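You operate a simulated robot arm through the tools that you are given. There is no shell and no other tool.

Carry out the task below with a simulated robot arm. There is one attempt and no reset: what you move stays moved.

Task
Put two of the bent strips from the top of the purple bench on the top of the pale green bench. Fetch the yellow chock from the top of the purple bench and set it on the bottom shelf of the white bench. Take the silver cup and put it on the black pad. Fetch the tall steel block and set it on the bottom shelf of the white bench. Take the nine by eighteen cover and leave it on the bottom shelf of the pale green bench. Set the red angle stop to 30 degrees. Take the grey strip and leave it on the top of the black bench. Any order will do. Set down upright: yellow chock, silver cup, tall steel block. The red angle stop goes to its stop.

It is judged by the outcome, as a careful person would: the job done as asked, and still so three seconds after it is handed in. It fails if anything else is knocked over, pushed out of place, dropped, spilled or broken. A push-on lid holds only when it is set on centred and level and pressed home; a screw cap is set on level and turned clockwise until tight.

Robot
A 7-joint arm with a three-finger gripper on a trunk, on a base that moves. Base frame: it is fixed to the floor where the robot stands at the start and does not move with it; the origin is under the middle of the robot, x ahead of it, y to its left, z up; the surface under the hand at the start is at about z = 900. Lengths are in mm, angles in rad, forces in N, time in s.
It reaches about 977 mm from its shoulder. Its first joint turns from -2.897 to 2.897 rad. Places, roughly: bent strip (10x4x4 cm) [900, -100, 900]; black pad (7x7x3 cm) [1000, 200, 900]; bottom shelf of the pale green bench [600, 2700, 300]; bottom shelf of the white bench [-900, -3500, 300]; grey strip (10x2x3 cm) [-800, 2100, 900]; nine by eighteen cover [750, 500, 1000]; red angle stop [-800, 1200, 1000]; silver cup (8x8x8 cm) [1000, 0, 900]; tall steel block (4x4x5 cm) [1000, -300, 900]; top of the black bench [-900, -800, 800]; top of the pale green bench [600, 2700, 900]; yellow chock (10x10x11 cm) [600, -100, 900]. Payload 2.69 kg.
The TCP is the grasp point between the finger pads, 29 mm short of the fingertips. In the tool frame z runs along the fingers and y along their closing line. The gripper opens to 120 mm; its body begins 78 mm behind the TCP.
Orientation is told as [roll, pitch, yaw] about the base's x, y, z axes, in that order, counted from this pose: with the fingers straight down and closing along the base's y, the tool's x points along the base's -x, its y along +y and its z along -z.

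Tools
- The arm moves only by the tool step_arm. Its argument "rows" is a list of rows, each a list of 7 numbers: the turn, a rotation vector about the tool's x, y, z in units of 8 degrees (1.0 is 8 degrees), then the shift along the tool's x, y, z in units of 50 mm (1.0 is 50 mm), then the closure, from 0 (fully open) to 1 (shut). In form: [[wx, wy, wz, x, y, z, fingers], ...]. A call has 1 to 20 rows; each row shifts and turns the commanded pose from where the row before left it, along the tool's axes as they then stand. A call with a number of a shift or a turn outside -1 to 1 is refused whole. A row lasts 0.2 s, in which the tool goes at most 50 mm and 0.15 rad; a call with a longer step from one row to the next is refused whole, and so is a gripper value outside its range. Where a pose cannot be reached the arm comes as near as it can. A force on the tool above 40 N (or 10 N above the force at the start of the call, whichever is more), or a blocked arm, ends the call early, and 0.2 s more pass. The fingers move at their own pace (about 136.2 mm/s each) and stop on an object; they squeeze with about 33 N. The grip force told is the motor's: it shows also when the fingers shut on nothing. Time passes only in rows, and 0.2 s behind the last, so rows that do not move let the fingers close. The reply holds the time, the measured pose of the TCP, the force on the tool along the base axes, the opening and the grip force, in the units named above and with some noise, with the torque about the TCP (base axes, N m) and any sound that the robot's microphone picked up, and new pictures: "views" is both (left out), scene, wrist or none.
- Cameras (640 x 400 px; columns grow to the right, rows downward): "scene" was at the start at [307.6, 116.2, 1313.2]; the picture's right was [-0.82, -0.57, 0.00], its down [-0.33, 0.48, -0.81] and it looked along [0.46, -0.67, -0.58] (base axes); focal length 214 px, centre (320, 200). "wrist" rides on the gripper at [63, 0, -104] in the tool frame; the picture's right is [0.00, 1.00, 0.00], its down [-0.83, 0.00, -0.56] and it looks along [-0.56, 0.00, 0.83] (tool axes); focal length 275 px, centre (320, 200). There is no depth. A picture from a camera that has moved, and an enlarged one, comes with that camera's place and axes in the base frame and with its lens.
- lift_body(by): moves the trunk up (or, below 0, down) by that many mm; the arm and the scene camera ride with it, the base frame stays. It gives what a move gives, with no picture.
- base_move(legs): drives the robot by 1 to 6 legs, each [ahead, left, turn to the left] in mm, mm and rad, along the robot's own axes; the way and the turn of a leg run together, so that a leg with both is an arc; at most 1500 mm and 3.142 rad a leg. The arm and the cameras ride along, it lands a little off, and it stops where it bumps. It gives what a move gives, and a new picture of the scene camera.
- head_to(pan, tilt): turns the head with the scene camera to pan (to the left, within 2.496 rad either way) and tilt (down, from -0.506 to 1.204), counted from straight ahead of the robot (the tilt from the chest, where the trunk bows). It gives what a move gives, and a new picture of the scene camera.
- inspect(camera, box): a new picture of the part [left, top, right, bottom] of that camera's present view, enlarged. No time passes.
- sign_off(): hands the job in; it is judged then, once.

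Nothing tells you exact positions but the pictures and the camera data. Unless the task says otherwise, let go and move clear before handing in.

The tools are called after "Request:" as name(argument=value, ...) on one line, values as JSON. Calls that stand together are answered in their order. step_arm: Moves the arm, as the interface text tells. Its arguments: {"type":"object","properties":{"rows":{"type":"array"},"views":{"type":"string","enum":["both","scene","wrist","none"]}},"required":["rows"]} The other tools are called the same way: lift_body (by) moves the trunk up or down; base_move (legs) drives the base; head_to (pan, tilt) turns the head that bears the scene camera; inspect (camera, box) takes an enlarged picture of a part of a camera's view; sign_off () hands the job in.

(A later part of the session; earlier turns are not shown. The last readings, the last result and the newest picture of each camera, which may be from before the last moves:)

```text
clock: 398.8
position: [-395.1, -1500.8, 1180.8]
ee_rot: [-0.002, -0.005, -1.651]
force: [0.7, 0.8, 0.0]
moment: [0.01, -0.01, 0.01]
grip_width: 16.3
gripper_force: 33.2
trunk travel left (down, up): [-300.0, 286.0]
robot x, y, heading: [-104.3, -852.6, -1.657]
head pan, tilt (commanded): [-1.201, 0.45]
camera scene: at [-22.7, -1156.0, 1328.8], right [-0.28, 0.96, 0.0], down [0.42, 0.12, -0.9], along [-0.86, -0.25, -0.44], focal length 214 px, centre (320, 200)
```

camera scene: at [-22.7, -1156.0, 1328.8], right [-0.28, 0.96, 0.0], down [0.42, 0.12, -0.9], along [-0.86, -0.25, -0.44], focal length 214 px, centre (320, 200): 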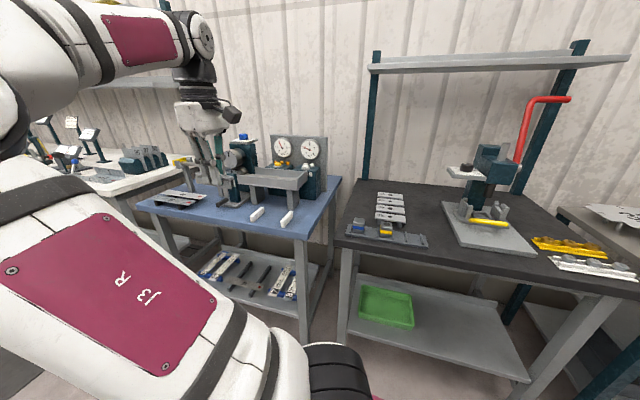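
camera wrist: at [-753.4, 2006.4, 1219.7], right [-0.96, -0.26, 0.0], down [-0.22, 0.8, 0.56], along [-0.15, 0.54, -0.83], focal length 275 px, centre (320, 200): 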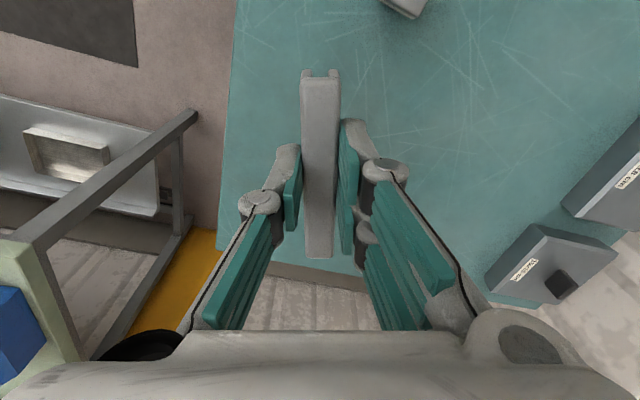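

I can see the black bench top: rack on the left, press in the middle, trays on the right, with a free gap between rack and press. Positioning to face it.

Request:
base_move(legs=[[166, 139, 0], [0, 0, -1.485]])

Request:
step_arm(rows=[[0, 0, 0, 0, 0, 0, 1]], views="wrist")

Request:
head_to(pan=0.0, tilt=0.55)

```text
clock: 404.2
position: [-642.9, -793.7, 1181.9]
ee_rot: [-0.002, -0.005, 3.136]
force: [-0.4, 0.8, 0.4]
moment: [0.0, 0.01, 0.0]
grip_width: 16.6
gripper_force: 33.1
trunk travel left (down, up): [-300.0, 286.0]
robot x, y, heading: [18.2, -1039.7, 3.135]
head pan, tilt (commanded): [-1.201, 0.45]
camera scene: at [-267.3, -1138.2, 1328.8], right [0.94, 0.35, 0.0], down [0.15, -0.41, -0.9], along [-0.32, 0.84, -0.44], focal length 214 px, centre (320, 200)
```

scene: 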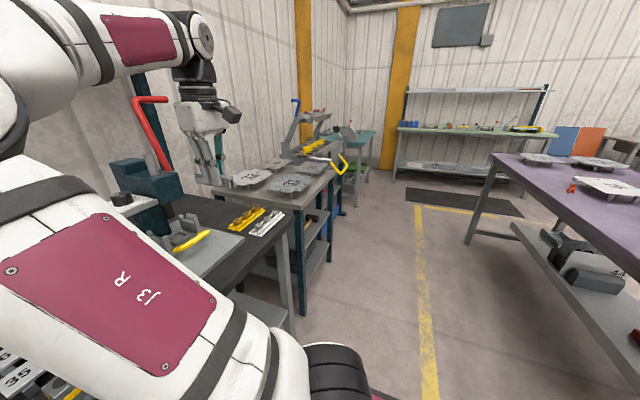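

```text
clock: 404.6
position: [-642.5, -793.4, 1181.0]
ee_rot: [-0.001, -0.004, 3.134]
force: [-0.1, -0.2, -0.1]
moment: [0.0, -0.01, -0.02]
grip_width: 16.5
gripper_force: 33.0
trunk travel left (down, up): [-300.0, 286.0]
robot x, y, heading: [23.3, -1033.7, 3.128]
head pan, tilt (commanded): [-1.201, 0.45]
camera wrist: at [-579.4, -794.4, 1285.6], right [0.0, -1.0, 0.0], down [-0.83, 0.0, 0.56], along [-0.56, 0.0, -0.83], focal length 275 px, centre (320, 200)
```

wrist: 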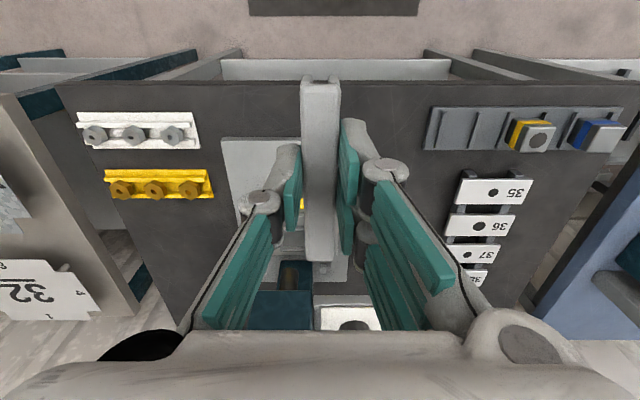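

```text
clock: 406.0
position: [-643.3, -793.3, 1181.5]
ee_rot: [-0.001, -0.005, 3.135]
force: [0.3, -0.5, 0.3]
moment: [-0.01, 0.01, -0.01]
grip_width: 16.6
gripper_force: 32.9
trunk travel left (down, up): [-300.0, 286.0]
robot x, y, heading: [18.9, -1035.5, 3.125]
head pan, tilt (commanded): [0.0, 0.55]
camera scene: at [-324.8, -1223.2, 1319.8], right [0.01, 1.0, 0.0], down [0.52, -0.01, -0.85], along [-0.85, 0.01, -0.52], focal length 214 px, centre (320, 200)
```

scene: 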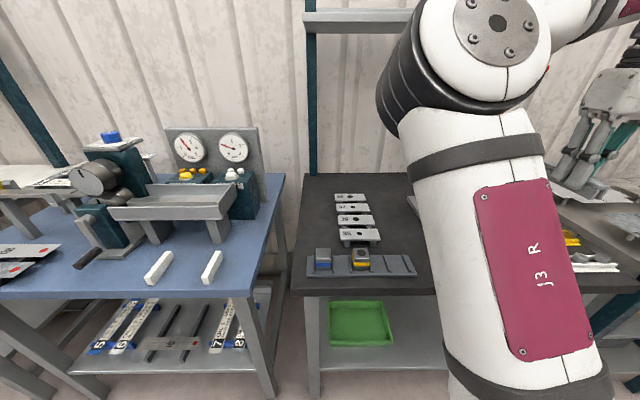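

The gap between the press plate and the rack (y≈-816 to -990) is clear. Moving the strip over its middle (y≈-903) and lowering.

Request:
step_arm(rows=[[0, 0, 0, -0.4, 0.5, 0.2, 1], [0, 0, 0, -0.5, 0.5, 0.4, 1], [0, 0, 0, -0.5, 0.5, 0.5, 1], [0, 0, 0, -0.4, 0.5, 0.5, 1], [0, 0, 0, -0.34, 0.2, 0.6, 1], [0, 0, 0, 0, 0, 0.8, 1], [0, 0, 0, 0, 0, 0.8, 1], [0, 0, 0, 0, 0, 0, 1]], views="both")

```text
clock: 407.8
position: [-751.4, -902.3, 991.4]
ee_rot: [-0.001, -0.005, 3.135]
force: [-0.2, 0.4, 0.0]
moment: [0.0, 0.03, -0.01]
grip_width: 16.1
gripper_force: 33.2
trunk travel left (down, up): [-300.0, 286.0]
robot x, y, heading: [22.1, -1034.1, 3.133]
head pan, tilt (commanded): [0.0, 0.55]
camera scene: at [-324.7, -1223.3, 1319.8], right [0.01, 1.0, 0.0], down [0.52, -0.01, -0.85], along [-0.85, 0.01, -0.52], focal length 214 px, centre (320, 200)
camera wrist: at [-687.1, -903.9, 1096.1], right [0.0, -1.0, 0.0], down [-0.83, 0.0, 0.56], along [-0.56, 0.0, -0.83], focal length 275 px, centre (320, 200)
```

scene: 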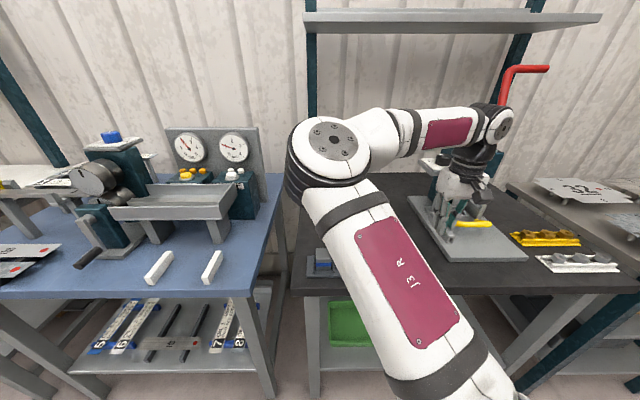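
wrist: 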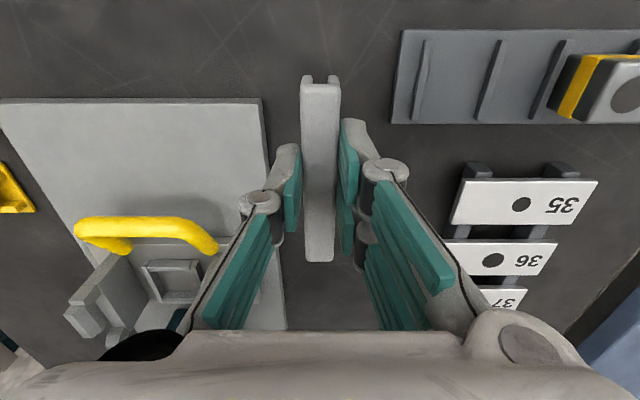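

Clear on both sides. Lowering toward the bench top.

Request:
step_arm(rows=[[0, 0, 0, 0, 0.1, 0.8, 1], [0, 0, 0, 0, 0, 0.8, 1], [0, 0, 0, 0, 0, 0.8, 1], [0, 0, 0, 0, 0, 0, 1]], views="wrist")

```text
clock: 408.6
position: [-753.1, -907.5, 877.7]
ee_rot: [-0.004, -0.013, 3.134]
force: [10.7, -5.5, 24.1]
moment: [-0.3, -0.41, -0.01]
grip_width: 16.2
gripper_force: 32.9
trunk travel left (down, up): [-300.0, 286.0]
robot x, y, heading: [19.1, -1038.7, 3.129]
head pan, tilt (commanded): [0.0, 0.55]
stopped in row 4: the force on the tool passed its limit at 67 N (the readings are from after the stop); the commanded pose is now the measured one
camera wrist: at [-687.6, -909.0, 982.3], right [0.0, -1.0, 0.0], down [-0.82, 0.0, 0.57], along [-0.57, 0.0, -0.82], focal length 275 px, centre (320, 200)
```

wrist: 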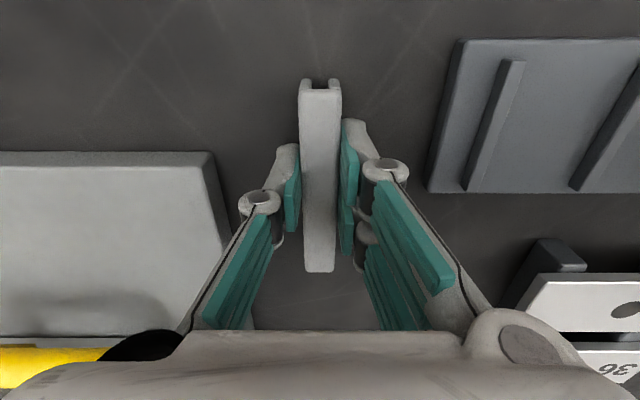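

It touched the bench (surface is higher than the rough figure). The strip is resting on the top; releasing and rising.

Request:
step_arm(rows=[[0, 0, 0, 0, 0, -0.03, 1], [0, 0, 0, 0, 0, 0, 0.8], [0, 0, 0, 0, 0, 0, 0.65], [0, 0, 0, 0, 0, 0, 0.65], [0, 0, 0, 0, 0, -0.4, 0.65], [0, 0, 0, 0, 0, -0.8, 0.65], [0, 0, 0, 0, 0, -0.9, 0.6], [0, 0, 0, 0, 0, 0, 0.6]], views="both")

Request:
inspect(camera="wrist", box=[220, 0, 420, 160])

```text
clock: 410.4
position: [-753.7, -910.8, 985.5]
ee_rot: [-0.003, -0.014, 3.134]
force: [-0.2, -0.4, 0.0]
moment: [0.04, -0.03, 0.02]
grip_width: 48.0
gripper_force: 0.1
trunk travel left (down, up): [-300.0, 286.0]
robot x, y, heading: [17.1, -1034.0, 3.131]
head pan, tilt (commanded): [0.0, 0.55]
camera scene: at [-324.8, -1223.5, 1319.7], right [0.01, 1.0, 0.0], down [0.52, -0.01, -0.85], along [-0.85, 0.01, -0.52], focal length 214 px, centre (320, 200)
camera wrist: at [-690.7, -911.9, 1089.6], right [0.0, -1.0, 0.0], down [-0.82, 0.0, 0.57], along [-0.57, 0.0, -0.82], focal length 275 px, centre (320, 200)
```

scene: 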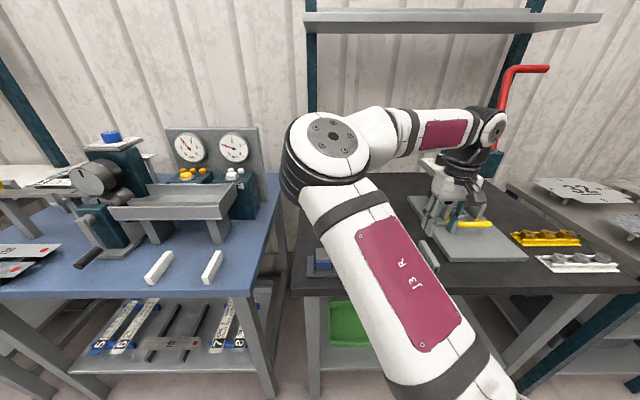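
wrist: 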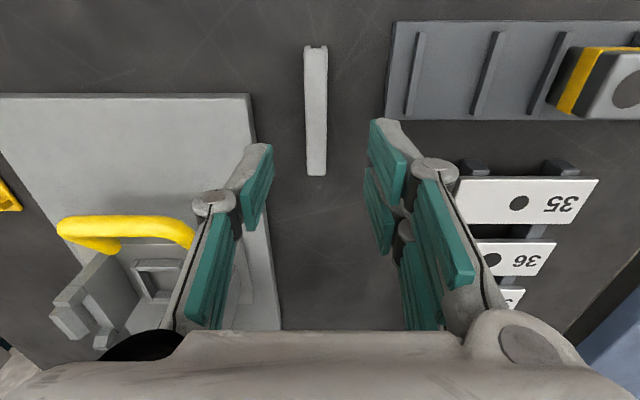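

```text
2.50 times, centred on (320, 80) of wrist
camera zoom: at [-690.7, -911.9, 1089.6], right [0.0, -1.0, 0.0], down [-0.82, 0.0, 0.57], along [-0.57, 0.0, -0.82], focal length 688 px, centre (320, 500)
```

zoom: 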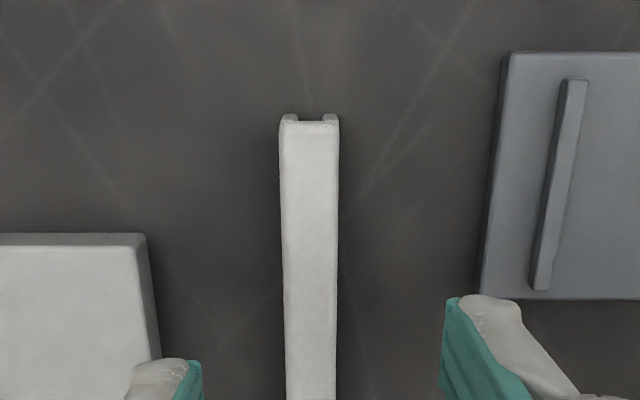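

The grey strip lies on the black bench top. Retracting and heading back to the purple bench for the second bent strip.

Request:
step_arm(rows=[[0, 0, 0, 0, 0, -0.9, 0.4], [0, 0, 0, 0.3, -0.3, -0.8, 0.4], [0, 0, 0, 0.4, -0.5, -0.6, 0.4], [0, 0, 0, 0.4, -0.5, -0.6, 0.4], [0, 0, 0, 0.5, -0.6, -0.5, 0.4], [0, 0, 0, 0.5, -0.5, -0.4, 0.4], [0, 0.1, 0, 0.2, 0, 0, 0.4], [0, 0, 0, 0, 0, 0, 0.4]], views="none")

Request:
base_move(legs=[[0, 0, -1.562], [900, 130, 0], [0, 0, -1.571]])

Request:
step_arm(rows=[[0, 0, 0, 0, 0, 0, 0.4]], views="wrist")

```text
clock: 412.2
position: [-635.9, -785.5, 1169.6]
ee_rot: [-0.002, -0.001, 3.135]
force: [-0.7, -0.2, 0.1]
moment: [0.01, -0.01, 0.02]
grip_width: 72.0
gripper_force: 0.1
trunk travel left (down, up): [-300.0, 286.0]
robot x, y, heading: [20.7, -1036.2, 3.132]
head pan, tilt (commanded): [0.0, 0.55]
```

```text
clock: 424.7
position: [537.3, -386.6, 1169.0]
ee_rot: [-0.005, -0.001, -0.009]
force: [-0.5, 1.2, -0.2]
moment: [0.02, -0.02, 0.02]
grip_width: 71.9
gripper_force: 0.1
trunk travel left (down, up): [-300.0, 286.0]
robot x, y, heading: [-115.7, -136.7, -0.011]
head pan, tilt (commanded): [0.0, 0.55]
camera scene: at [231.2, 49.1, 1319.8], right [-0.01, -1.0, 0.0], down [-0.52, 0.01, -0.85], along [0.85, -0.01, -0.52], focal length 214 px, centre (320, 200)
```

scene: 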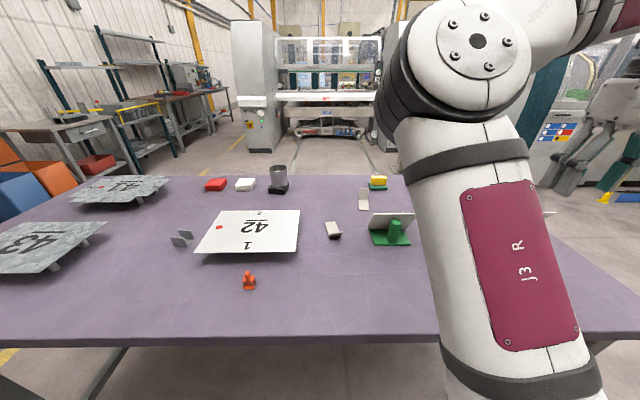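

```text
clock: 425.1
position: [537.5, -385.2, 1169.5]
ee_rot: [-0.004, -0.001, -0.009]
force: [0.0, -0.1, 0.6]
moment: [0.01, 0.03, -0.01]
grip_width: 72.1
gripper_force: 0.0
trunk travel left (down, up): [-300.0, 286.0]
robot x, y, heading: [-117.1, -136.0, -0.013]
head pan, tilt (commanded): [0.0, 0.55]
camera wrist: at [474.9, -385.2, 1274.7], right [0.0, 1.0, 0.0], down [0.83, 0.0, 0.56], along [0.56, -0.01, -0.83], focal length 275 px, centre (320, 200)
```

wrist: 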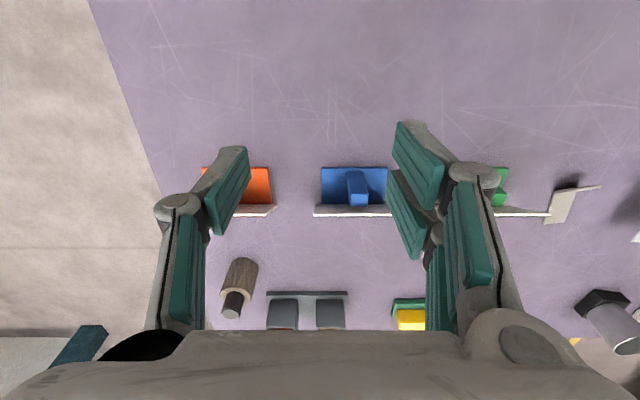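

The cup is still fine on its pad. Sidestepping left to line up with strip A near (739, -2).

Request:
base_move(legs=[[0, 240, 0.012]])

Request:
step_arm(rows=[[0, 0, 0, -0.6, 0.6, 0.2, 0.4], [0, 0, 0, -0.6, 0.6, 0.2, 0.4], [0, 0, 0, -0.6, 0.6, 0.3, 0.4], [0, 0, 0, -0.7, 0.5, 0.3, 0.4], [0, 0, 0, -0.7, 0.4, 0.3, 0.4], [0, 0, 0, 0, 0, 0, 0.4]], views="both")

```text
clock: 426.9
position: [543.1, -132.6, 1170.1]
ee_rot: [-0.003, 0.0, 0.009]
force: [1.0, -0.5, -0.5]
moment: [0.0, 0.01, 0.01]
grip_width: 72.2
gripper_force: 0.1
trunk travel left (down, up): [-300.0, 286.0]
robot x, y, heading: [-119.2, 106.2, -0.001]
head pan, tilt (commanded): [0.0, 0.55]
camera scene: at [229.4, 296.5, 1319.7], right [0.0, -1.0, 0.0], down [-0.52, 0.0, -0.85], along [0.85, 0.0, -0.52], focal length 214 px, centre (320, 200)
```

scene: 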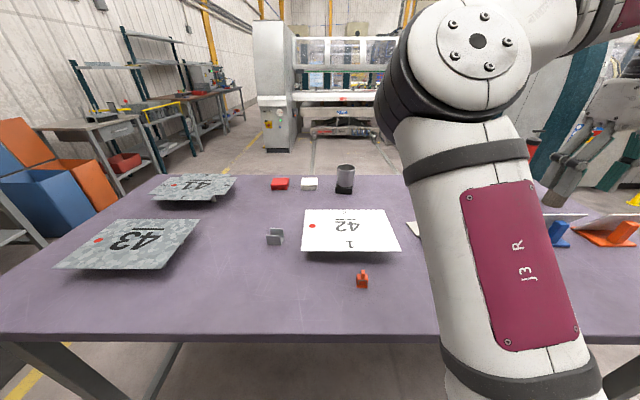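

```text
clock: 428.3
position: [699.5, 1.2, 1104.8]
ee_rot: [-0.004, 0.0, 0.006]
force: [-0.2, -0.8, 0.6]
moment: [0.02, 0.01, 0.03]
grip_width: 72.2
gripper_force: 0.2
trunk travel left (down, up): [-300.0, 286.0]
robot x, y, heading: [-118.2, 106.3, 0.004]
head pan, tilt (commanded): [0.0, 0.55]
camera scene: at [229.3, 296.6, 1319.8], right [0.0, -1.0, 0.0], down [-0.52, 0.0, -0.85], along [0.85, 0.0, -0.52], focal length 214 px, centre (320, 200)
camera wrist: at [637.2, 0.3, 1210.8], right [-0.01, 1.0, 0.0], down [0.83, 0.01, 0.56], along [0.56, 0.0, -0.83], focal length 275 px, centre (320, 200)
```

scene: 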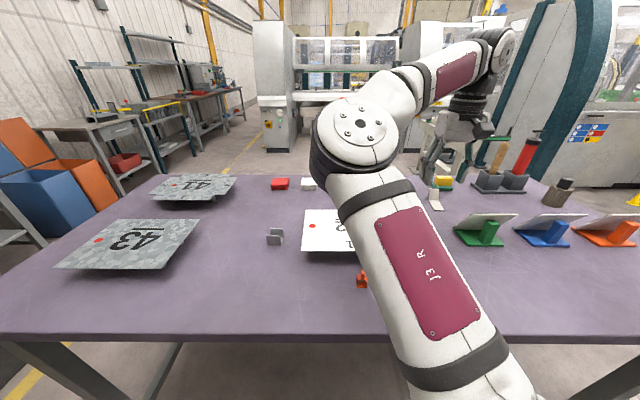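
wrist: 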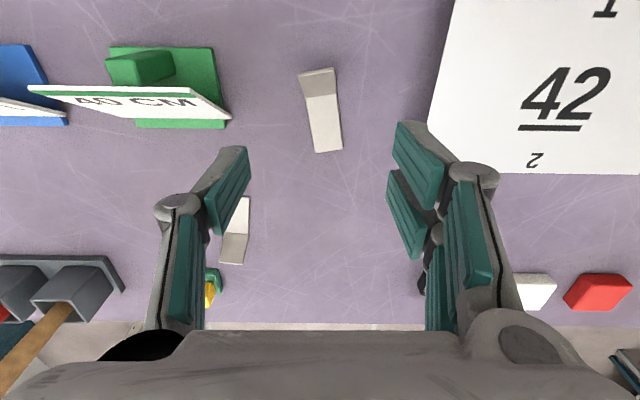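

Request:
inspect(camera="wrist", box=[240, 40, 400, 180])

```text
2.86 times, centred on (320, 110) of wrist
camera zoom: at [637.2, 0.3, 1210.8], right [-0.01, 1.0, 0.0], down [0.83, 0.01, 0.56], along [0.56, 0.0, -0.83], focal length 786 px, centre (320, 457)
```

zoom: 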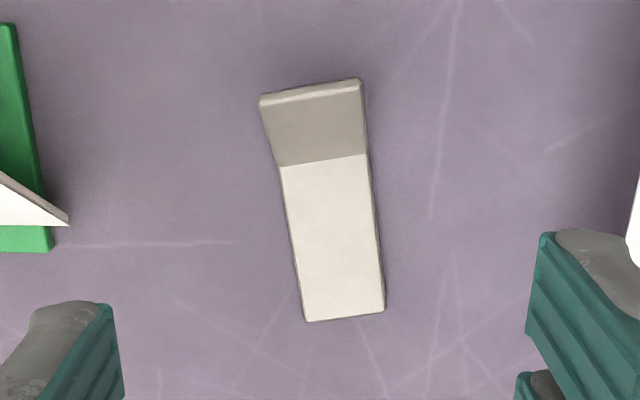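

Strip A: flange tip (682, -3), bend (710, 1), end (774, 11), turned about 8°. Rotating the hand to match and descending to just above.

Request:
step_arm(rows=[[0, 0, -1.0, 0, 0, 0, 0.4], [0, 0, 0, 0.26, -0.03, 0.6, 0.4], [0, 0, 0, 0, 0, 0.8, 0.4], [0, 0, 0, 0, 0, 0.8, 0.4], [0, 0, 0, 0, 0, 0.4, 0.4], [0, 0, 0, 0, 0, 0, 0.4]], views="wrist")

Request:
inspect(camera="wrist", box=[200, 60, 440, 260])

```text
clock: 429.7
position: [688.7, -2.8, 976.9]
ee_rot: [-0.003, 0.0, 0.145]
force: [0.1, -0.3, 0.1]
moment: [0.02, -0.01, 0.0]
grip_width: 71.9
gripper_force: 0.1
trunk travel left (down, up): [-300.0, 286.0]
robot x, y, heading: [-121.4, 108.4, 0.002]
head pan, tilt (commanded): [0.0, 0.55]
camera wrist: at [627.7, -12.0, 1082.1], right [-0.15, 0.99, 0.0], down [0.82, 0.13, 0.56], along [0.55, 0.08, -0.83], focal length 275 px, centre (320, 200)
```

wrist: 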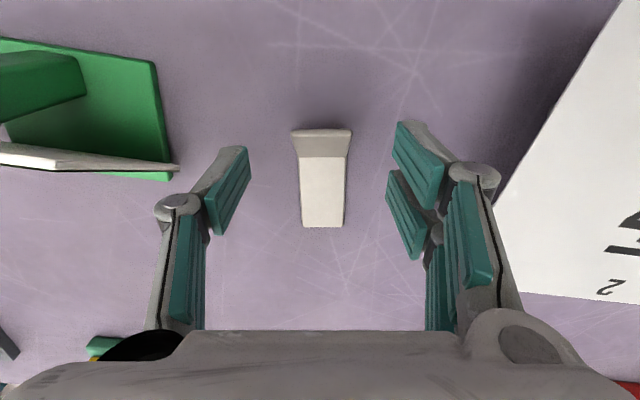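

```text
2.00 times, centred on (320, 160) of wrist
camera zoom: at [627.7, -12.0, 1082.1], right [-0.15, 0.99, 0.0], down [0.82, 0.13, 0.56], along [0.55, 0.08, -0.83], focal length 551 px, centre (320, 280)
```

zoom: 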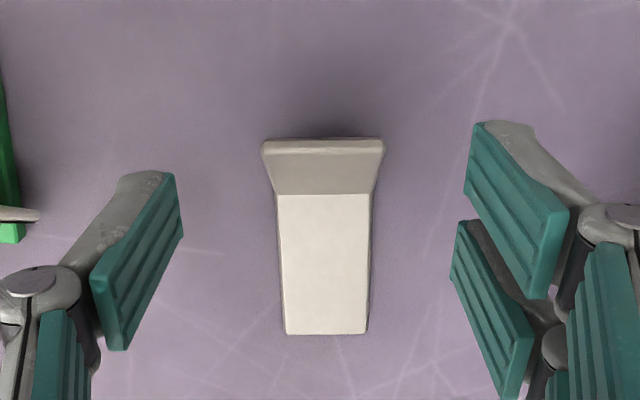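

Small correction backward 3 mm, then descending to grip height and closing.

Request:
step_arm(rows=[[0, 0, 0, 0.07, 0.02, 0.4, 0.4], [0, 0, 0, 0, 0, 0.43, 0.4], [0, 0, 0, 0, 0, 0, 0.4], [0, 0, 0, 0, 0, 0, 0.7], [0, 0, 0, 0, 0, 0, 1], [0, 0, 0, 0, 0, 0, 1], [0, 0, 0, 0, 0, 0, 1]], views="wrist")

Request:
inspect(camera="wrist", box=[200, 60, 440, 260])

```text
clock: 431.3
position: [687.7, -1.0, 934.0]
ee_rot: [-0.004, -0.001, 0.147]
force: [0.0, 0.0, 0.4]
moment: [0.0, -0.01, 0.0]
grip_width: 33.7
gripper_force: 32.9
trunk travel left (down, up): [-300.0, 286.0]
robot x, y, heading: [-118.3, 105.7, 0.001]
head pan, tilt (commanded): [0.0, 0.55]
camera wrist: at [624.8, -11.0, 1039.1], right [-0.15, 0.99, 0.0], down [0.82, 0.13, 0.56], along [0.55, 0.08, -0.83], focal length 275 px, centre (320, 200)
```

wrist: 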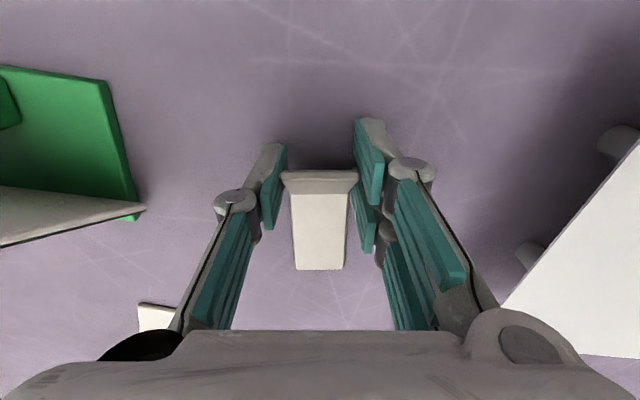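

```text
2.00 times, centred on (320, 160) of wrist
camera zoom: at [624.8, -11.0, 1039.1], right [-0.15, 0.99, 0.0], down [0.82, 0.13, 0.56], along [0.55, 0.08, -0.83], focal length 551 px, centre (320, 280)
```

zoom: 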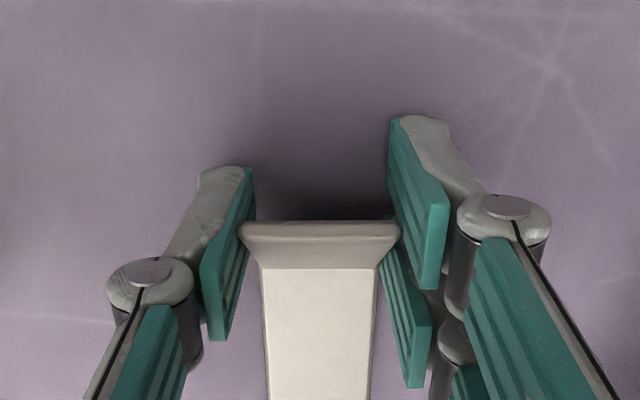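

Gripped exactly as the first one (33.7 mm). Lifting and moving to the travel pose.

Request:
step_arm(rows=[[0, 0, 0, 0, 0, -0.2, 1], [0, 0, 0, 0, 0, -0.6, 1], [0, 0, 0, 0, 0, -0.9, 1], [0, 0, 0, 0, 0, -0.9, 1], [0, 0, 0.9, 0, 0, -0.4, 1], [0, 0, 0.1, 0.5, -0.4, -0.6, 1], [0, 0, 0, 0.5, -0.5, -0.5, 1], [0, 0, 0, 0.5, -0.5, -0.5, 1], [0, 0, 0, 0.5, -0.6, -0.3, 1], [0, 0, 0, 0.5, -0.6, -0.1, 1], [0, 0, 0, 0.4, -0.5, 0, 1], [0, 0, 0, 0, 0, 0, 1]], views="both")

```text
clock: 433.9
position: [542.4, -152.9, 1180.6]
ee_rot: [-0.006, 0.0, 0.008]
force: [-0.9, 0.4, -0.6]
moment: [-0.04, 0.02, 0.01]
grip_width: 33.7
gripper_force: 32.8
trunk travel left (down, up): [-300.0, 286.0]
robot x, y, heading: [-116.9, 105.8, 0.003]
head pan, tilt (commanded): [0.0, 0.55]
camera scene: at [229.4, 296.5, 1319.7], right [0.0, -1.0, 0.0], down [-0.52, 0.0, -0.85], along [0.85, 0.0, -0.52], focal length 214 px, centre (320, 200)
camera wrist: at [479.7, -154.7, 1286.4], right [-0.01, 1.0, 0.0], down [0.83, 0.01, 0.56], along [0.56, 0.0, -0.83], focal length 275 px, centre (320, 200)
```

scene: 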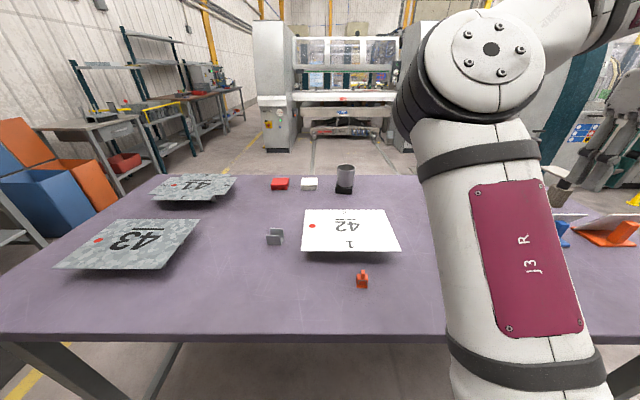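
wrist: 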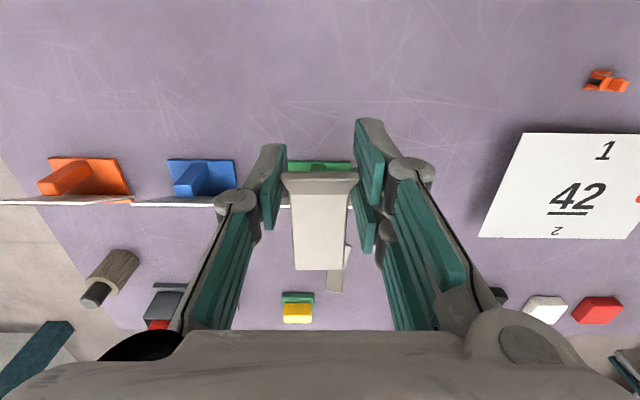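

Strip held. Driving to the green bench again, aiming at the gap between the OIL box and the disc (x≈648).

Request:
base_move(legs=[[0, 0, 1.568], [1400, 0, 0], [150, -500, 0]])

Request:
step_arm(rows=[[0, 0, 0, 0, 0, 0, 1]], views="wrist")

```text
clock: 447.4
position: [690.5, 2332.4, 1182.1]
ee_rot: [-0.003, -0.001, 1.559]
force: [-0.1, 0.2, -1.2]
moment: [-0.07, -0.03, 0.0]
grip_width: 33.5
gripper_force: 32.7
trunk travel left (down, up): [-300.0, 286.0]
robot x, y, heading: [416.1, 1679.4, 1.552]
head pan, tilt (commanded): [0.0, 0.55]
camera scene: at [234.9, 2024.1, 1319.8], right [1.0, -0.02, 0.0], down [-0.01, -0.52, -0.85], along [0.01, 0.85, -0.52], focal length 214 px, centre (320, 200)
```

scene: 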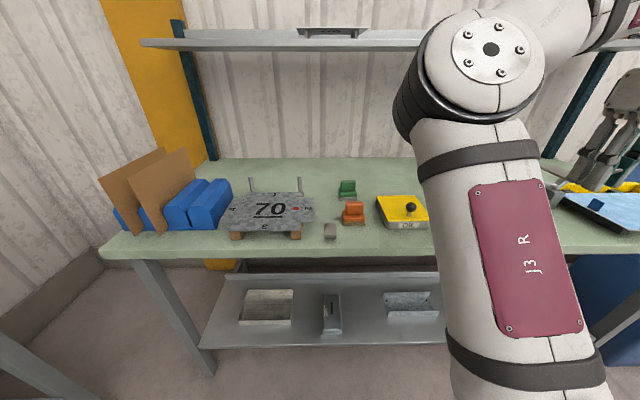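

```text
clock: 447.8
position: [690.1, 2331.3, 1179.9]
ee_rot: [-0.005, -0.002, 1.558]
force: [-0.7, 0.7, -0.7]
moment: [-0.02, 0.01, -0.01]
grip_width: 33.5
gripper_force: 33.6
trunk travel left (down, up): [-300.0, 286.0]
robot x, y, heading: [417.1, 1679.7, 1.554]
head pan, tilt (commanded): [0.0, 0.55]
camera wrist: at [690.3, 2268.1, 1286.4], right [-1.0, 0.01, 0.0], down [0.01, 0.83, 0.56], along [0.01, 0.56, -0.83], focal length 275 px, centre (320, 200)
```

wrist: 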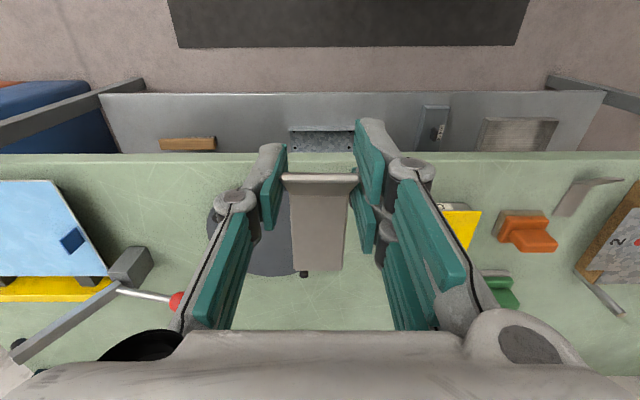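

The gap between the OIL box (x<575) and disc (x>727) is free. Moving the strip over x≈650 and checking.

Request:
step_arm(rows=[[0, 0, 0, -0.4, 0.2, 0.4, 1], [0, 0, 0, -0.6, 0.2, 0.4, 1], [0, 0, 0, -0.6, 0.2, 0.5, 1], [0, 0, 0, -0.6, 0.18, 0.6, 1], [0, 0, 0, -0.6, 0, 0.6, 1], [0, 0, 0, 0, 0, 0, 1]], views="wrist")

```text
clock: 449.2
position: [656.6, 2472.3, 1055.8]
ee_rot: [-0.004, -0.001, 1.558]
force: [0.8, 0.1, -1.2]
moment: [0.0, 0.04, -0.02]
grip_width: 33.5
gripper_force: 32.9
trunk travel left (down, up): [-300.0, 286.0]
robot x, y, heading: [418.0, 1675.9, 1.553]
head pan, tilt (commanded): [0.0, 0.55]
camera wrist: at [656.9, 2408.2, 1160.5], right [-1.0, 0.01, 0.0], down [0.0, 0.83, 0.56], along [0.01, 0.56, -0.83], focal length 275 px, centre (320, 200)
```

wrist: 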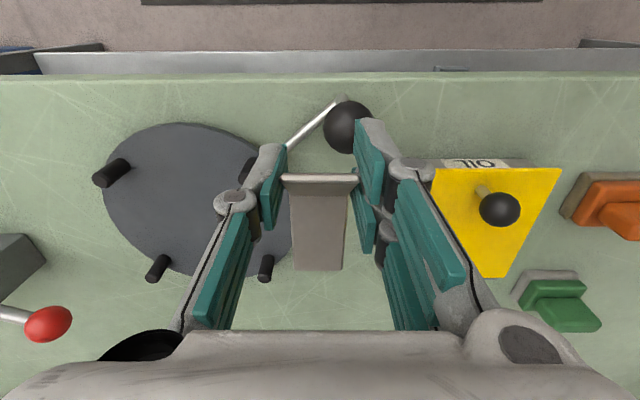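

There's a lever with a black ball sticking up in that gap — not safe. I'll rise and use the clear patch further right at x≈990 (between disc and blue tray).

Request:
step_arm(rows=[[0, 0, 0, 0, 0, -0.8, 1], [0, 0, 0, 0, 0, -0.8, 1], [0, 0, 0, 0.5, 0, -0.5, 1], [0, 0, 0, 0.8, 0, -0.2, 1], [0, 0, 0, 0.8, 0, 0, 1], [0, 0, 0, 0.6, -0.3, 0, 1], [0, 0, 0, 0, 0, 0, 1]], views="none")

Request:
base_move(legs=[[0, -320, 0]])

Request:
step_arm(rows=[[0, 0, 0, 0, 0, 0, 1]], views="wrist")

```text
clock: 450.8
position: [666.5, 2336.9, 1172.3]
ee_rot: [-0.003, -0.001, 1.561]
force: [0.0, 0.8, -0.9]
moment: [-0.06, -0.01, 0.04]
grip_width: 33.6
gripper_force: 33.0
trunk travel left (down, up): [-300.0, 286.0]
robot x, y, heading: [418.4, 1678.0, 1.555]
head pan, tilt (commanded): [0.0, 0.55]
```

```text
clock: 452.9
position: [974.7, 2335.1, 1171.7]
ee_rot: [-0.003, 0.0, 1.568]
force: [0.0, -1.0, -1.5]
moment: [-0.01, -0.01, 0.01]
grip_width: 33.5
gripper_force: 32.6
trunk travel left (down, up): [-300.0, 286.0]
robot x, y, heading: [732.4, 1673.1, 1.56]
head pan, tilt (commanded): [0.0, 0.55]
camera scene: at [545.8, 2018.4, 1319.7], right [1.0, -0.01, 0.0], down [0.0, -0.52, -0.85], along [0.01, 0.85, -0.52], focal length 214 px, centre (320, 200)
```

scene: 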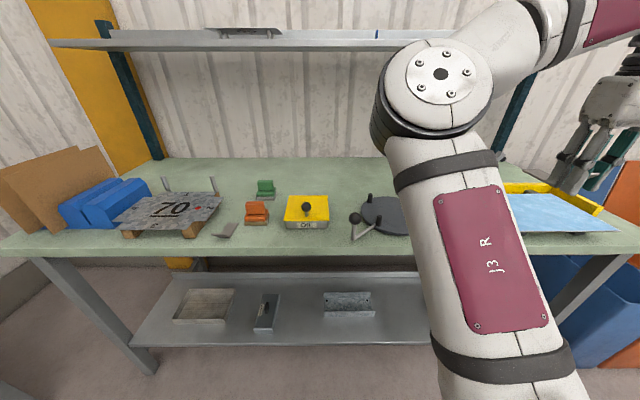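

```text
clock: 453.3
position: [974.7, 2335.8, 1171.6]
ee_rot: [-0.005, 0.0, 1.568]
force: [-0.4, -1.1, -1.0]
moment: [-0.04, 0.0, 0.01]
grip_width: 33.7
gripper_force: 32.8
trunk travel left (down, up): [-300.0, 286.0]
robot x, y, heading: [730.3, 1675.7, 1.563]
head pan, tilt (commanded): [0.0, 0.55]
camera wrist: at [974.2, 2271.6, 1277.3], right [-1.0, 0.0, 0.0], down [0.0, 0.83, 0.56], along [0.0, 0.56, -0.83], focal length 275 px, centre (320, 200)
```

wrist: 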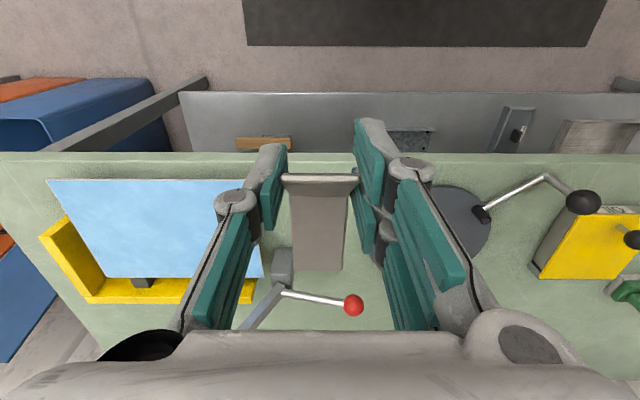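

The patch at x≈978 is clear between disc (x<902) and tray (x>1060). Moving forward and down, then rechecking.

Request:
step_arm(rows=[[0, 0, 0, -0.5, -0.05, 0.4, 1], [0, 0, 0, -0.6, 0, 0.5, 1], [0, 0, 0, -0.6, 0, 0.6, 1], [0, 0, 0, -0.6, 0, 0.6, 1], [0, 0, 0, -0.5, 0, 0.5, 1], [0, 0, 0, 0, 0, 0, 1]], views="both")

```text
clock: 454.7
position: [976.5, 2476.1, 1041.5]
ee_rot: [-0.005, 0.001, 1.568]
force: [-0.3, 0.5, -0.4]
moment: [-0.05, 0.02, 0.02]
grip_width: 33.4
gripper_force: 32.7
trunk travel left (down, up): [-300.0, 286.0]
robot x, y, heading: [730.4, 1673.0, 1.564]
head pan, tilt (commanded): [0.0, 0.55]
camera scene: at [545.8, 2018.3, 1319.8], right [1.0, -0.01, 0.0], down [0.0, -0.52, -0.85], along [0.01, 0.85, -0.52], focal length 214 px, centre (320, 200)
camera wrist: at [977.6, 2412.3, 1146.2], right [-1.0, 0.0, 0.0], down [0.0, 0.83, 0.56], along [0.0, 0.56, -0.83], focal length 275 px, centre (320, 200)
```

scene: 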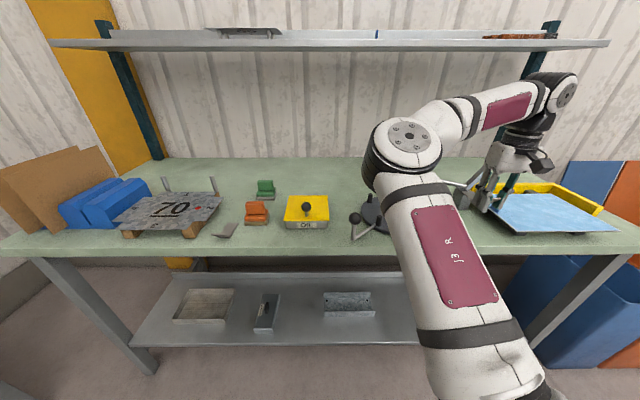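
wrist: 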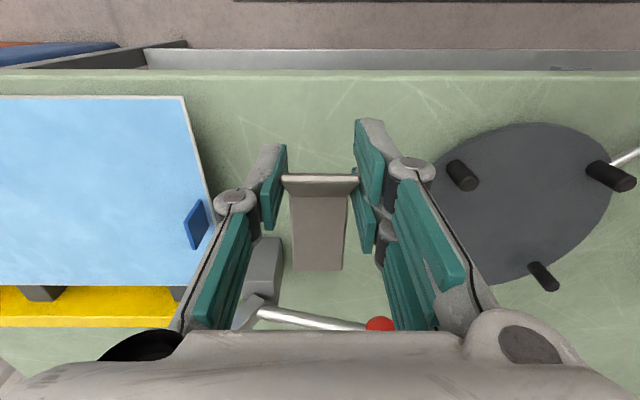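

All clear around the landing spot. Lowering to the surface.

Request:
step_arm(rows=[[0, 0, 0, 0, 0, 0.8, 1], [0, 0, 0, 0, 0, 0.8, 1], [0, 0, 0, 0, 0, 0.44, 1], [0, 0, 0, 0, 0, 0, 1]], views="none")

Request:
step_arm(rows=[[0, 0, 0, 0, 0, 0.04, 1], [0, 0, 0, 0, 0, 0.04, 1], [0, 0, 0, 0, 0, 0, 1]], views="wrist")

```text
clock: 455.7
position: [980.3, 2476.4, 940.3]
ee_rot: [-0.003, 0.001, 1.567]
force: [0.1, -0.4, -0.2]
moment: [-0.04, -0.02, 0.04]
grip_width: 33.5
gripper_force: 32.8
trunk travel left (down, up): [-300.0, 286.0]
robot x, y, heading: [728.3, 1668.7, 1.558]
head pan, tilt (commanded): [0.0, 0.55]
```

```text
clock: 456.5
position: [979.3, 2475.9, 936.4]
ee_rot: [-0.003, -0.001, 1.568]
force: [0.1, -0.2, -0.5]
moment: [-0.02, 0.02, 0.05]
grip_width: 33.4
gripper_force: 33.0
trunk travel left (down, up): [-300.0, 286.0]
robot x, y, heading: [729.0, 1671.4, 1.562]
head pan, tilt (commanded): [0.0, 0.55]
camera wrist: at [979.9, 2412.3, 1041.0], right [-1.0, 0.0, 0.0], down [0.0, 0.83, 0.56], along [0.0, 0.56, -0.83], focal length 275 px, centre (320, 200)
```

wrist: 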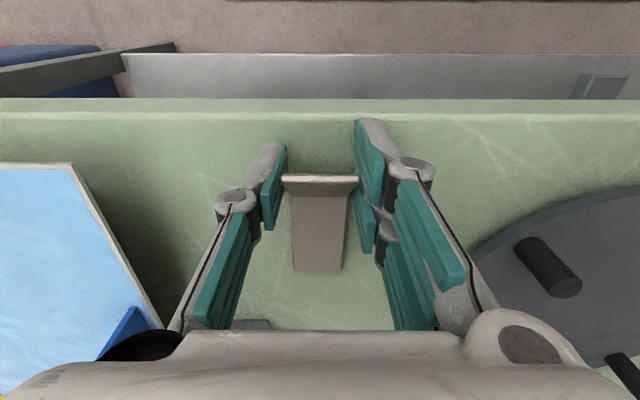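

Request:
step_arm(rows=[[0, 0, 0, 0, 0, 0.04, 1], [0, 0, 0, 0, 0, 0.02, 1], [0, 0, 0, 0, 0, 0, 1]], views="none")

```text
clock: 457.3
position: [980.0, 2476.1, 932.9]
ee_rot: [-0.002, 0.001, 1.566]
force: [-0.2, -0.6, 0.7]
moment: [0.02, 0.03, 0.01]
grip_width: 33.8
gripper_force: 33.0
trunk travel left (down, up): [-300.0, 286.0]
robot x, y, heading: [732.9, 1670.4, 1.561]
head pan, tilt (commanded): [0.0, 0.55]
```

Request:
step_arm(rows=[[0, 0, 0, 0, 0, 0.02, 1], [0, 0, 0, 0, 0, 0, 1], [0, 0, 0, 0, 0, 0, 0.6], [0, 0, 0, 0, 0, 0, 0.5], [0, 0, 0, 0, 0, 0, 0.5], [0, 0, 0, 0, 0, -0.4, 0.5], [0, 0, 0, 0, 0, -0.8, 0.5], [0, 0, 0, 0, 0, -0.9, 0.5], [0, 0, 0, 0, 0, 0, 0.5]], views="wrist")

```text
clock: 459.3
position: [979.4, 2478.1, 1039.1]
ee_rot: [-0.004, 0.001, 1.567]
force: [0.0, -0.7, -0.2]
moment: [0.02, -0.02, -0.01]
grip_width: 60.0
gripper_force: 0.1
trunk travel left (down, up): [-300.0, 286.0]
robot x, y, heading: [731.0, 1671.9, 1.56]
head pan, tilt (commanded): [0.0, 0.55]
camera wrist: at [978.6, 2414.1, 1144.2], right [-1.0, 0.0, 0.0], down [0.0, 0.83, 0.56], along [0.0, 0.56, -0.83], focal length 275 px, centre (320, 200)
```

wrist: 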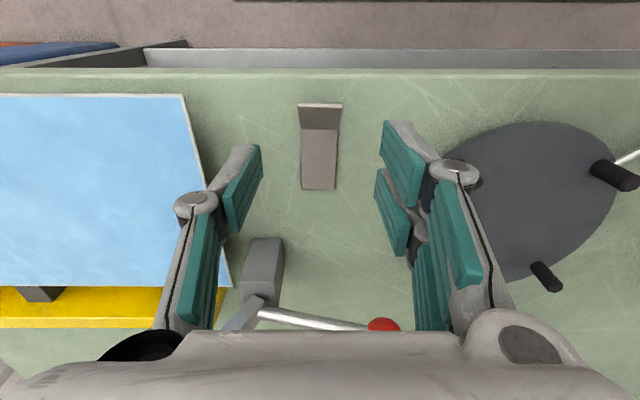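

Strip 2 is on the green bench. Last job: the angle stop. Retracting, turning to face the bender, and moving opposite the red lever.

Request:
step_arm(rows=[[0, 0, 0, 0, 0, -0.8, 0.4], [0, 0, 0, 0.4, 0, -0.7, 0.4], [0, 0, 0, 0.7, 0, -0.5, 0.4], [0, 0, 0, 0.8, 0, -0.4, 0.4], [0, 0, 0, 0.8, 0, -0.3, 0.4], [0, 0, 0, 0.5, 0, 0, 0.4], [0, 0, 0, 0, 0, 0, 0.4]], views="wrist")

Request:
base_move(legs=[[-60, 0, 0], [0, 0, 1.58], [540, 280, 0]])

Request:
head_to(pan=0.1, tilt=0.4)

```text
clock: 460.9
position: [975.6, 2318.0, 1173.9]
ee_rot: [-0.005, 0.0, 1.569]
force: [-0.4, 0.5, 0.6]
moment: [0.0, -0.01, -0.02]
grip_width: 72.1
gripper_force: 0.0
trunk travel left (down, up): [-300.0, 286.0]
robot x, y, heading: [729.2, 1673.6, 1.563]
head pan, tilt (commanded): [0.0, 0.55]
camera wrist: at [975.4, 2253.0, 1279.3], right [-1.0, 0.0, 0.0], down [0.0, 0.83, 0.56], along [0.0, 0.56, -0.83], focal length 275 px, centre (320, 200)
```

wrist: 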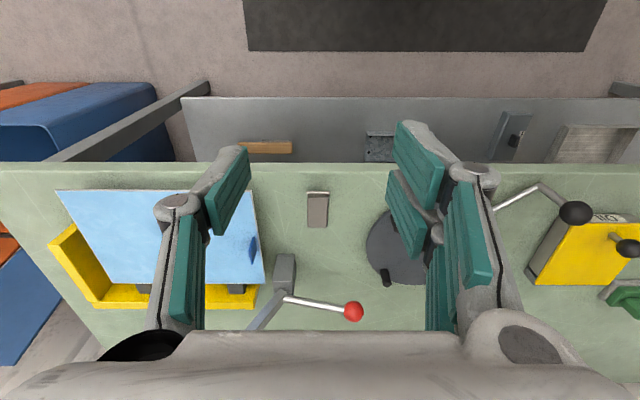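

```text
clock: 468.7
position: [-451.6, 1584.5, 1174.5]
ee_rot: [-0.002, -0.001, 3.138]
force: [-0.2, -0.4, 0.5]
moment: [0.02, 0.01, 0.03]
grip_width: 72.0
gripper_force: 0.1
trunk travel left (down, up): [-300.0, 286.0]
robot x, y, heading: [193.5, 1342.6, 3.135]
head pan, tilt (commanded): [0.0, 0.55]
camera scene: at [-152.1, 1151.9, 1319.8], right [0.01, 1.0, 0.0], down [0.52, 0.0, -0.85], along [-0.85, 0.01, -0.52], focal length 214 px, centre (320, 200)
```

scene: 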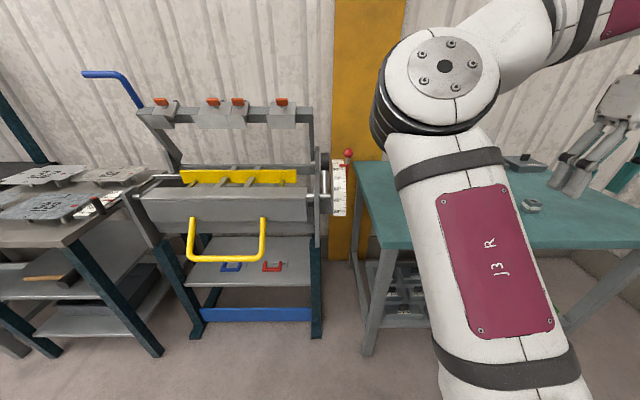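

```text
clock: 469.4
position: [-451.3, 1584.8, 1173.8]
ee_rot: [-0.005, -0.001, 3.137]
force: [-0.5, 0.0, 0.3]
moment: [0.0, -0.02, -0.01]
grip_width: 71.8
gripper_force: 0.1
trunk travel left (down, up): [-300.0, 286.0]
robot x, y, heading: [190.7, 1342.1, 3.133]
head pan, tilt (commanded): [0.099, 0.4]
camera scene: at [-154.5, 1142.8, 1333.4], right [-0.09, 1.0, 0.0], down [0.39, 0.04, -0.92], along [-0.92, -0.08, -0.39], focal length 214 px, centre (320, 200)
```

scene: 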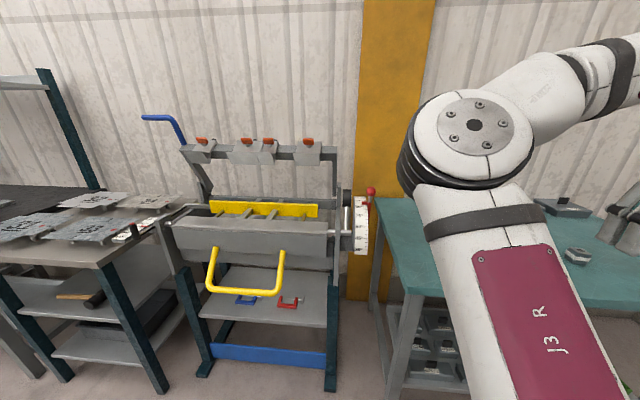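

Request:
inspect(camera="scene", box=[330, 170, 400, 270])

```text
4.00 times, centred on (365, 220) of scene
camera zoom: at [-154.5, 1142.8, 1333.4], right [-0.09, 1.0, 0.0], down [0.39, 0.04, -0.92], along [-0.92, -0.08, -0.39], focal length 858 px, centre (140, 120)
```

zoom: 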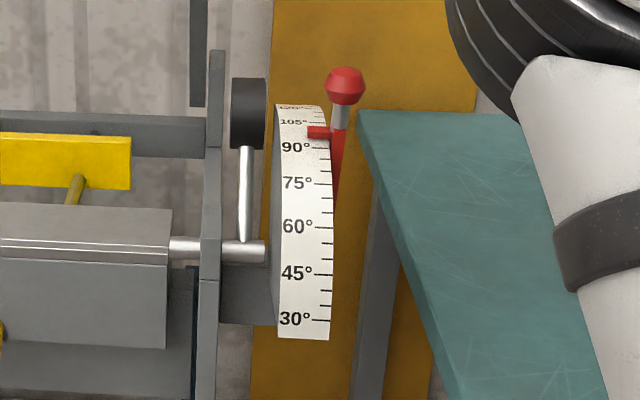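

The scale runs 30–120° with the pointer at about 98°. Triangulation gives the knob at (-810, 1248, 1091), pivot near (-842, ·, 908), radius ≈186 mm. I'll back off 100 mm and turn slightly for good arm geometry.

Request:
base_move(legs=[[-100, 0, 0.15]])

Request:
step_arm(rows=[[0, 0, 0, -0.8, 0.2, -0.2, 0.5], [0, 0, 0, -0.8, 0.4, -0.2, 0.5], [0, 0, 0, -0.8, 0.4, -0.1, 0.5], [0, 0, 0, -0.8, 0.4, 0, 0.5], [0, 0, 0, -0.8, 0.4, 0, 0.5], [0, 0, 0, -0.8, 0.4, 0, 0.5], [0, 0, 0, 0, 0, 0, 0.5]], views="both")

```text
clock: 470.5
position: [-380.3, 1492.6, 1173.7]
ee_rot: [-0.003, 0.0, -2.995]
force: [0.4, -0.6, 0.3]
moment: [-0.01, 0.03, 0.0]
grip_width: 71.9
gripper_force: 0.1
trunk travel left (down, up): [-300.0, 286.0]
robot x, y, heading: [292.8, 1345.8, -3.001]
head pan, tilt (commanded): [0.099, 0.4]
camera scene: at [-20.2, 1099.3, 1333.5], right [-0.24, 0.97, 0.0], down [0.38, 0.09, -0.92], along [-0.89, -0.22, -0.39], focal length 214 px, centre (320, 200)
```

scene: 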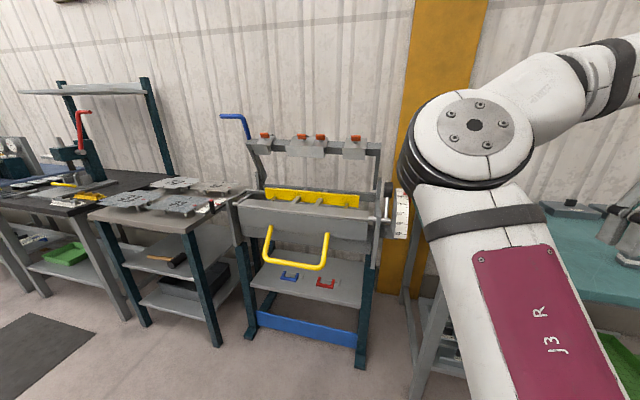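

```text
clock: 472.1
position: [-594.3, 1343.1, 1192.2]
ee_rot: [-0.004, -0.002, -2.994]
force: [0.6, 0.3, -0.4]
moment: [-0.04, 0.0, -0.01]
grip_width: 59.9
gripper_force: 0.0
out of reach, approached as far as the arm can: row 6
trunk travel left (down, up): [-300.0, 286.0]
robot x, y, heading: [295.5, 1348.1, -3.002]
head pan, tilt (commanded): [0.099, 0.4]
camera scene: at [-20.1, 1099.3, 1333.5], right [-0.24, 0.97, 0.0], down [0.38, 0.09, -0.92], along [-0.89, -0.22, -0.39], focal length 214 px, centre (320, 200)
camera wrist: at [-530.9, 1352.4, 1298.1], right [0.15, -0.99, 0.0], down [-0.82, -0.13, 0.56], along [-0.55, -0.08, -0.83], focal length 275 px, centre (320, 200)
```

scene: 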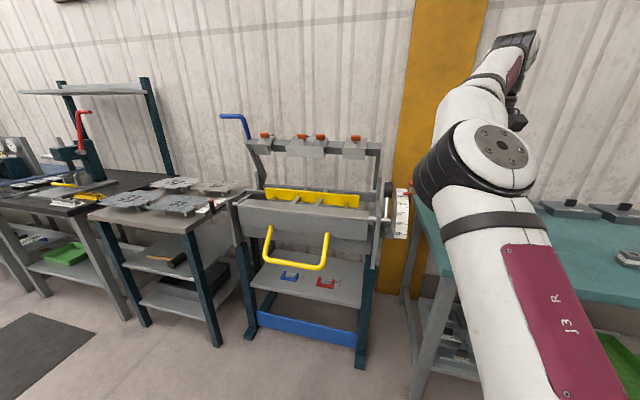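
wrist: 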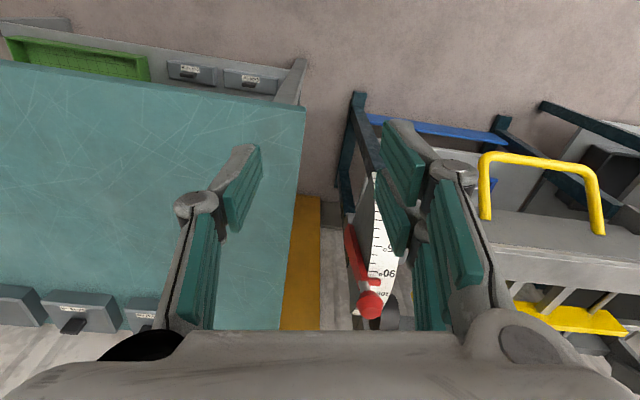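

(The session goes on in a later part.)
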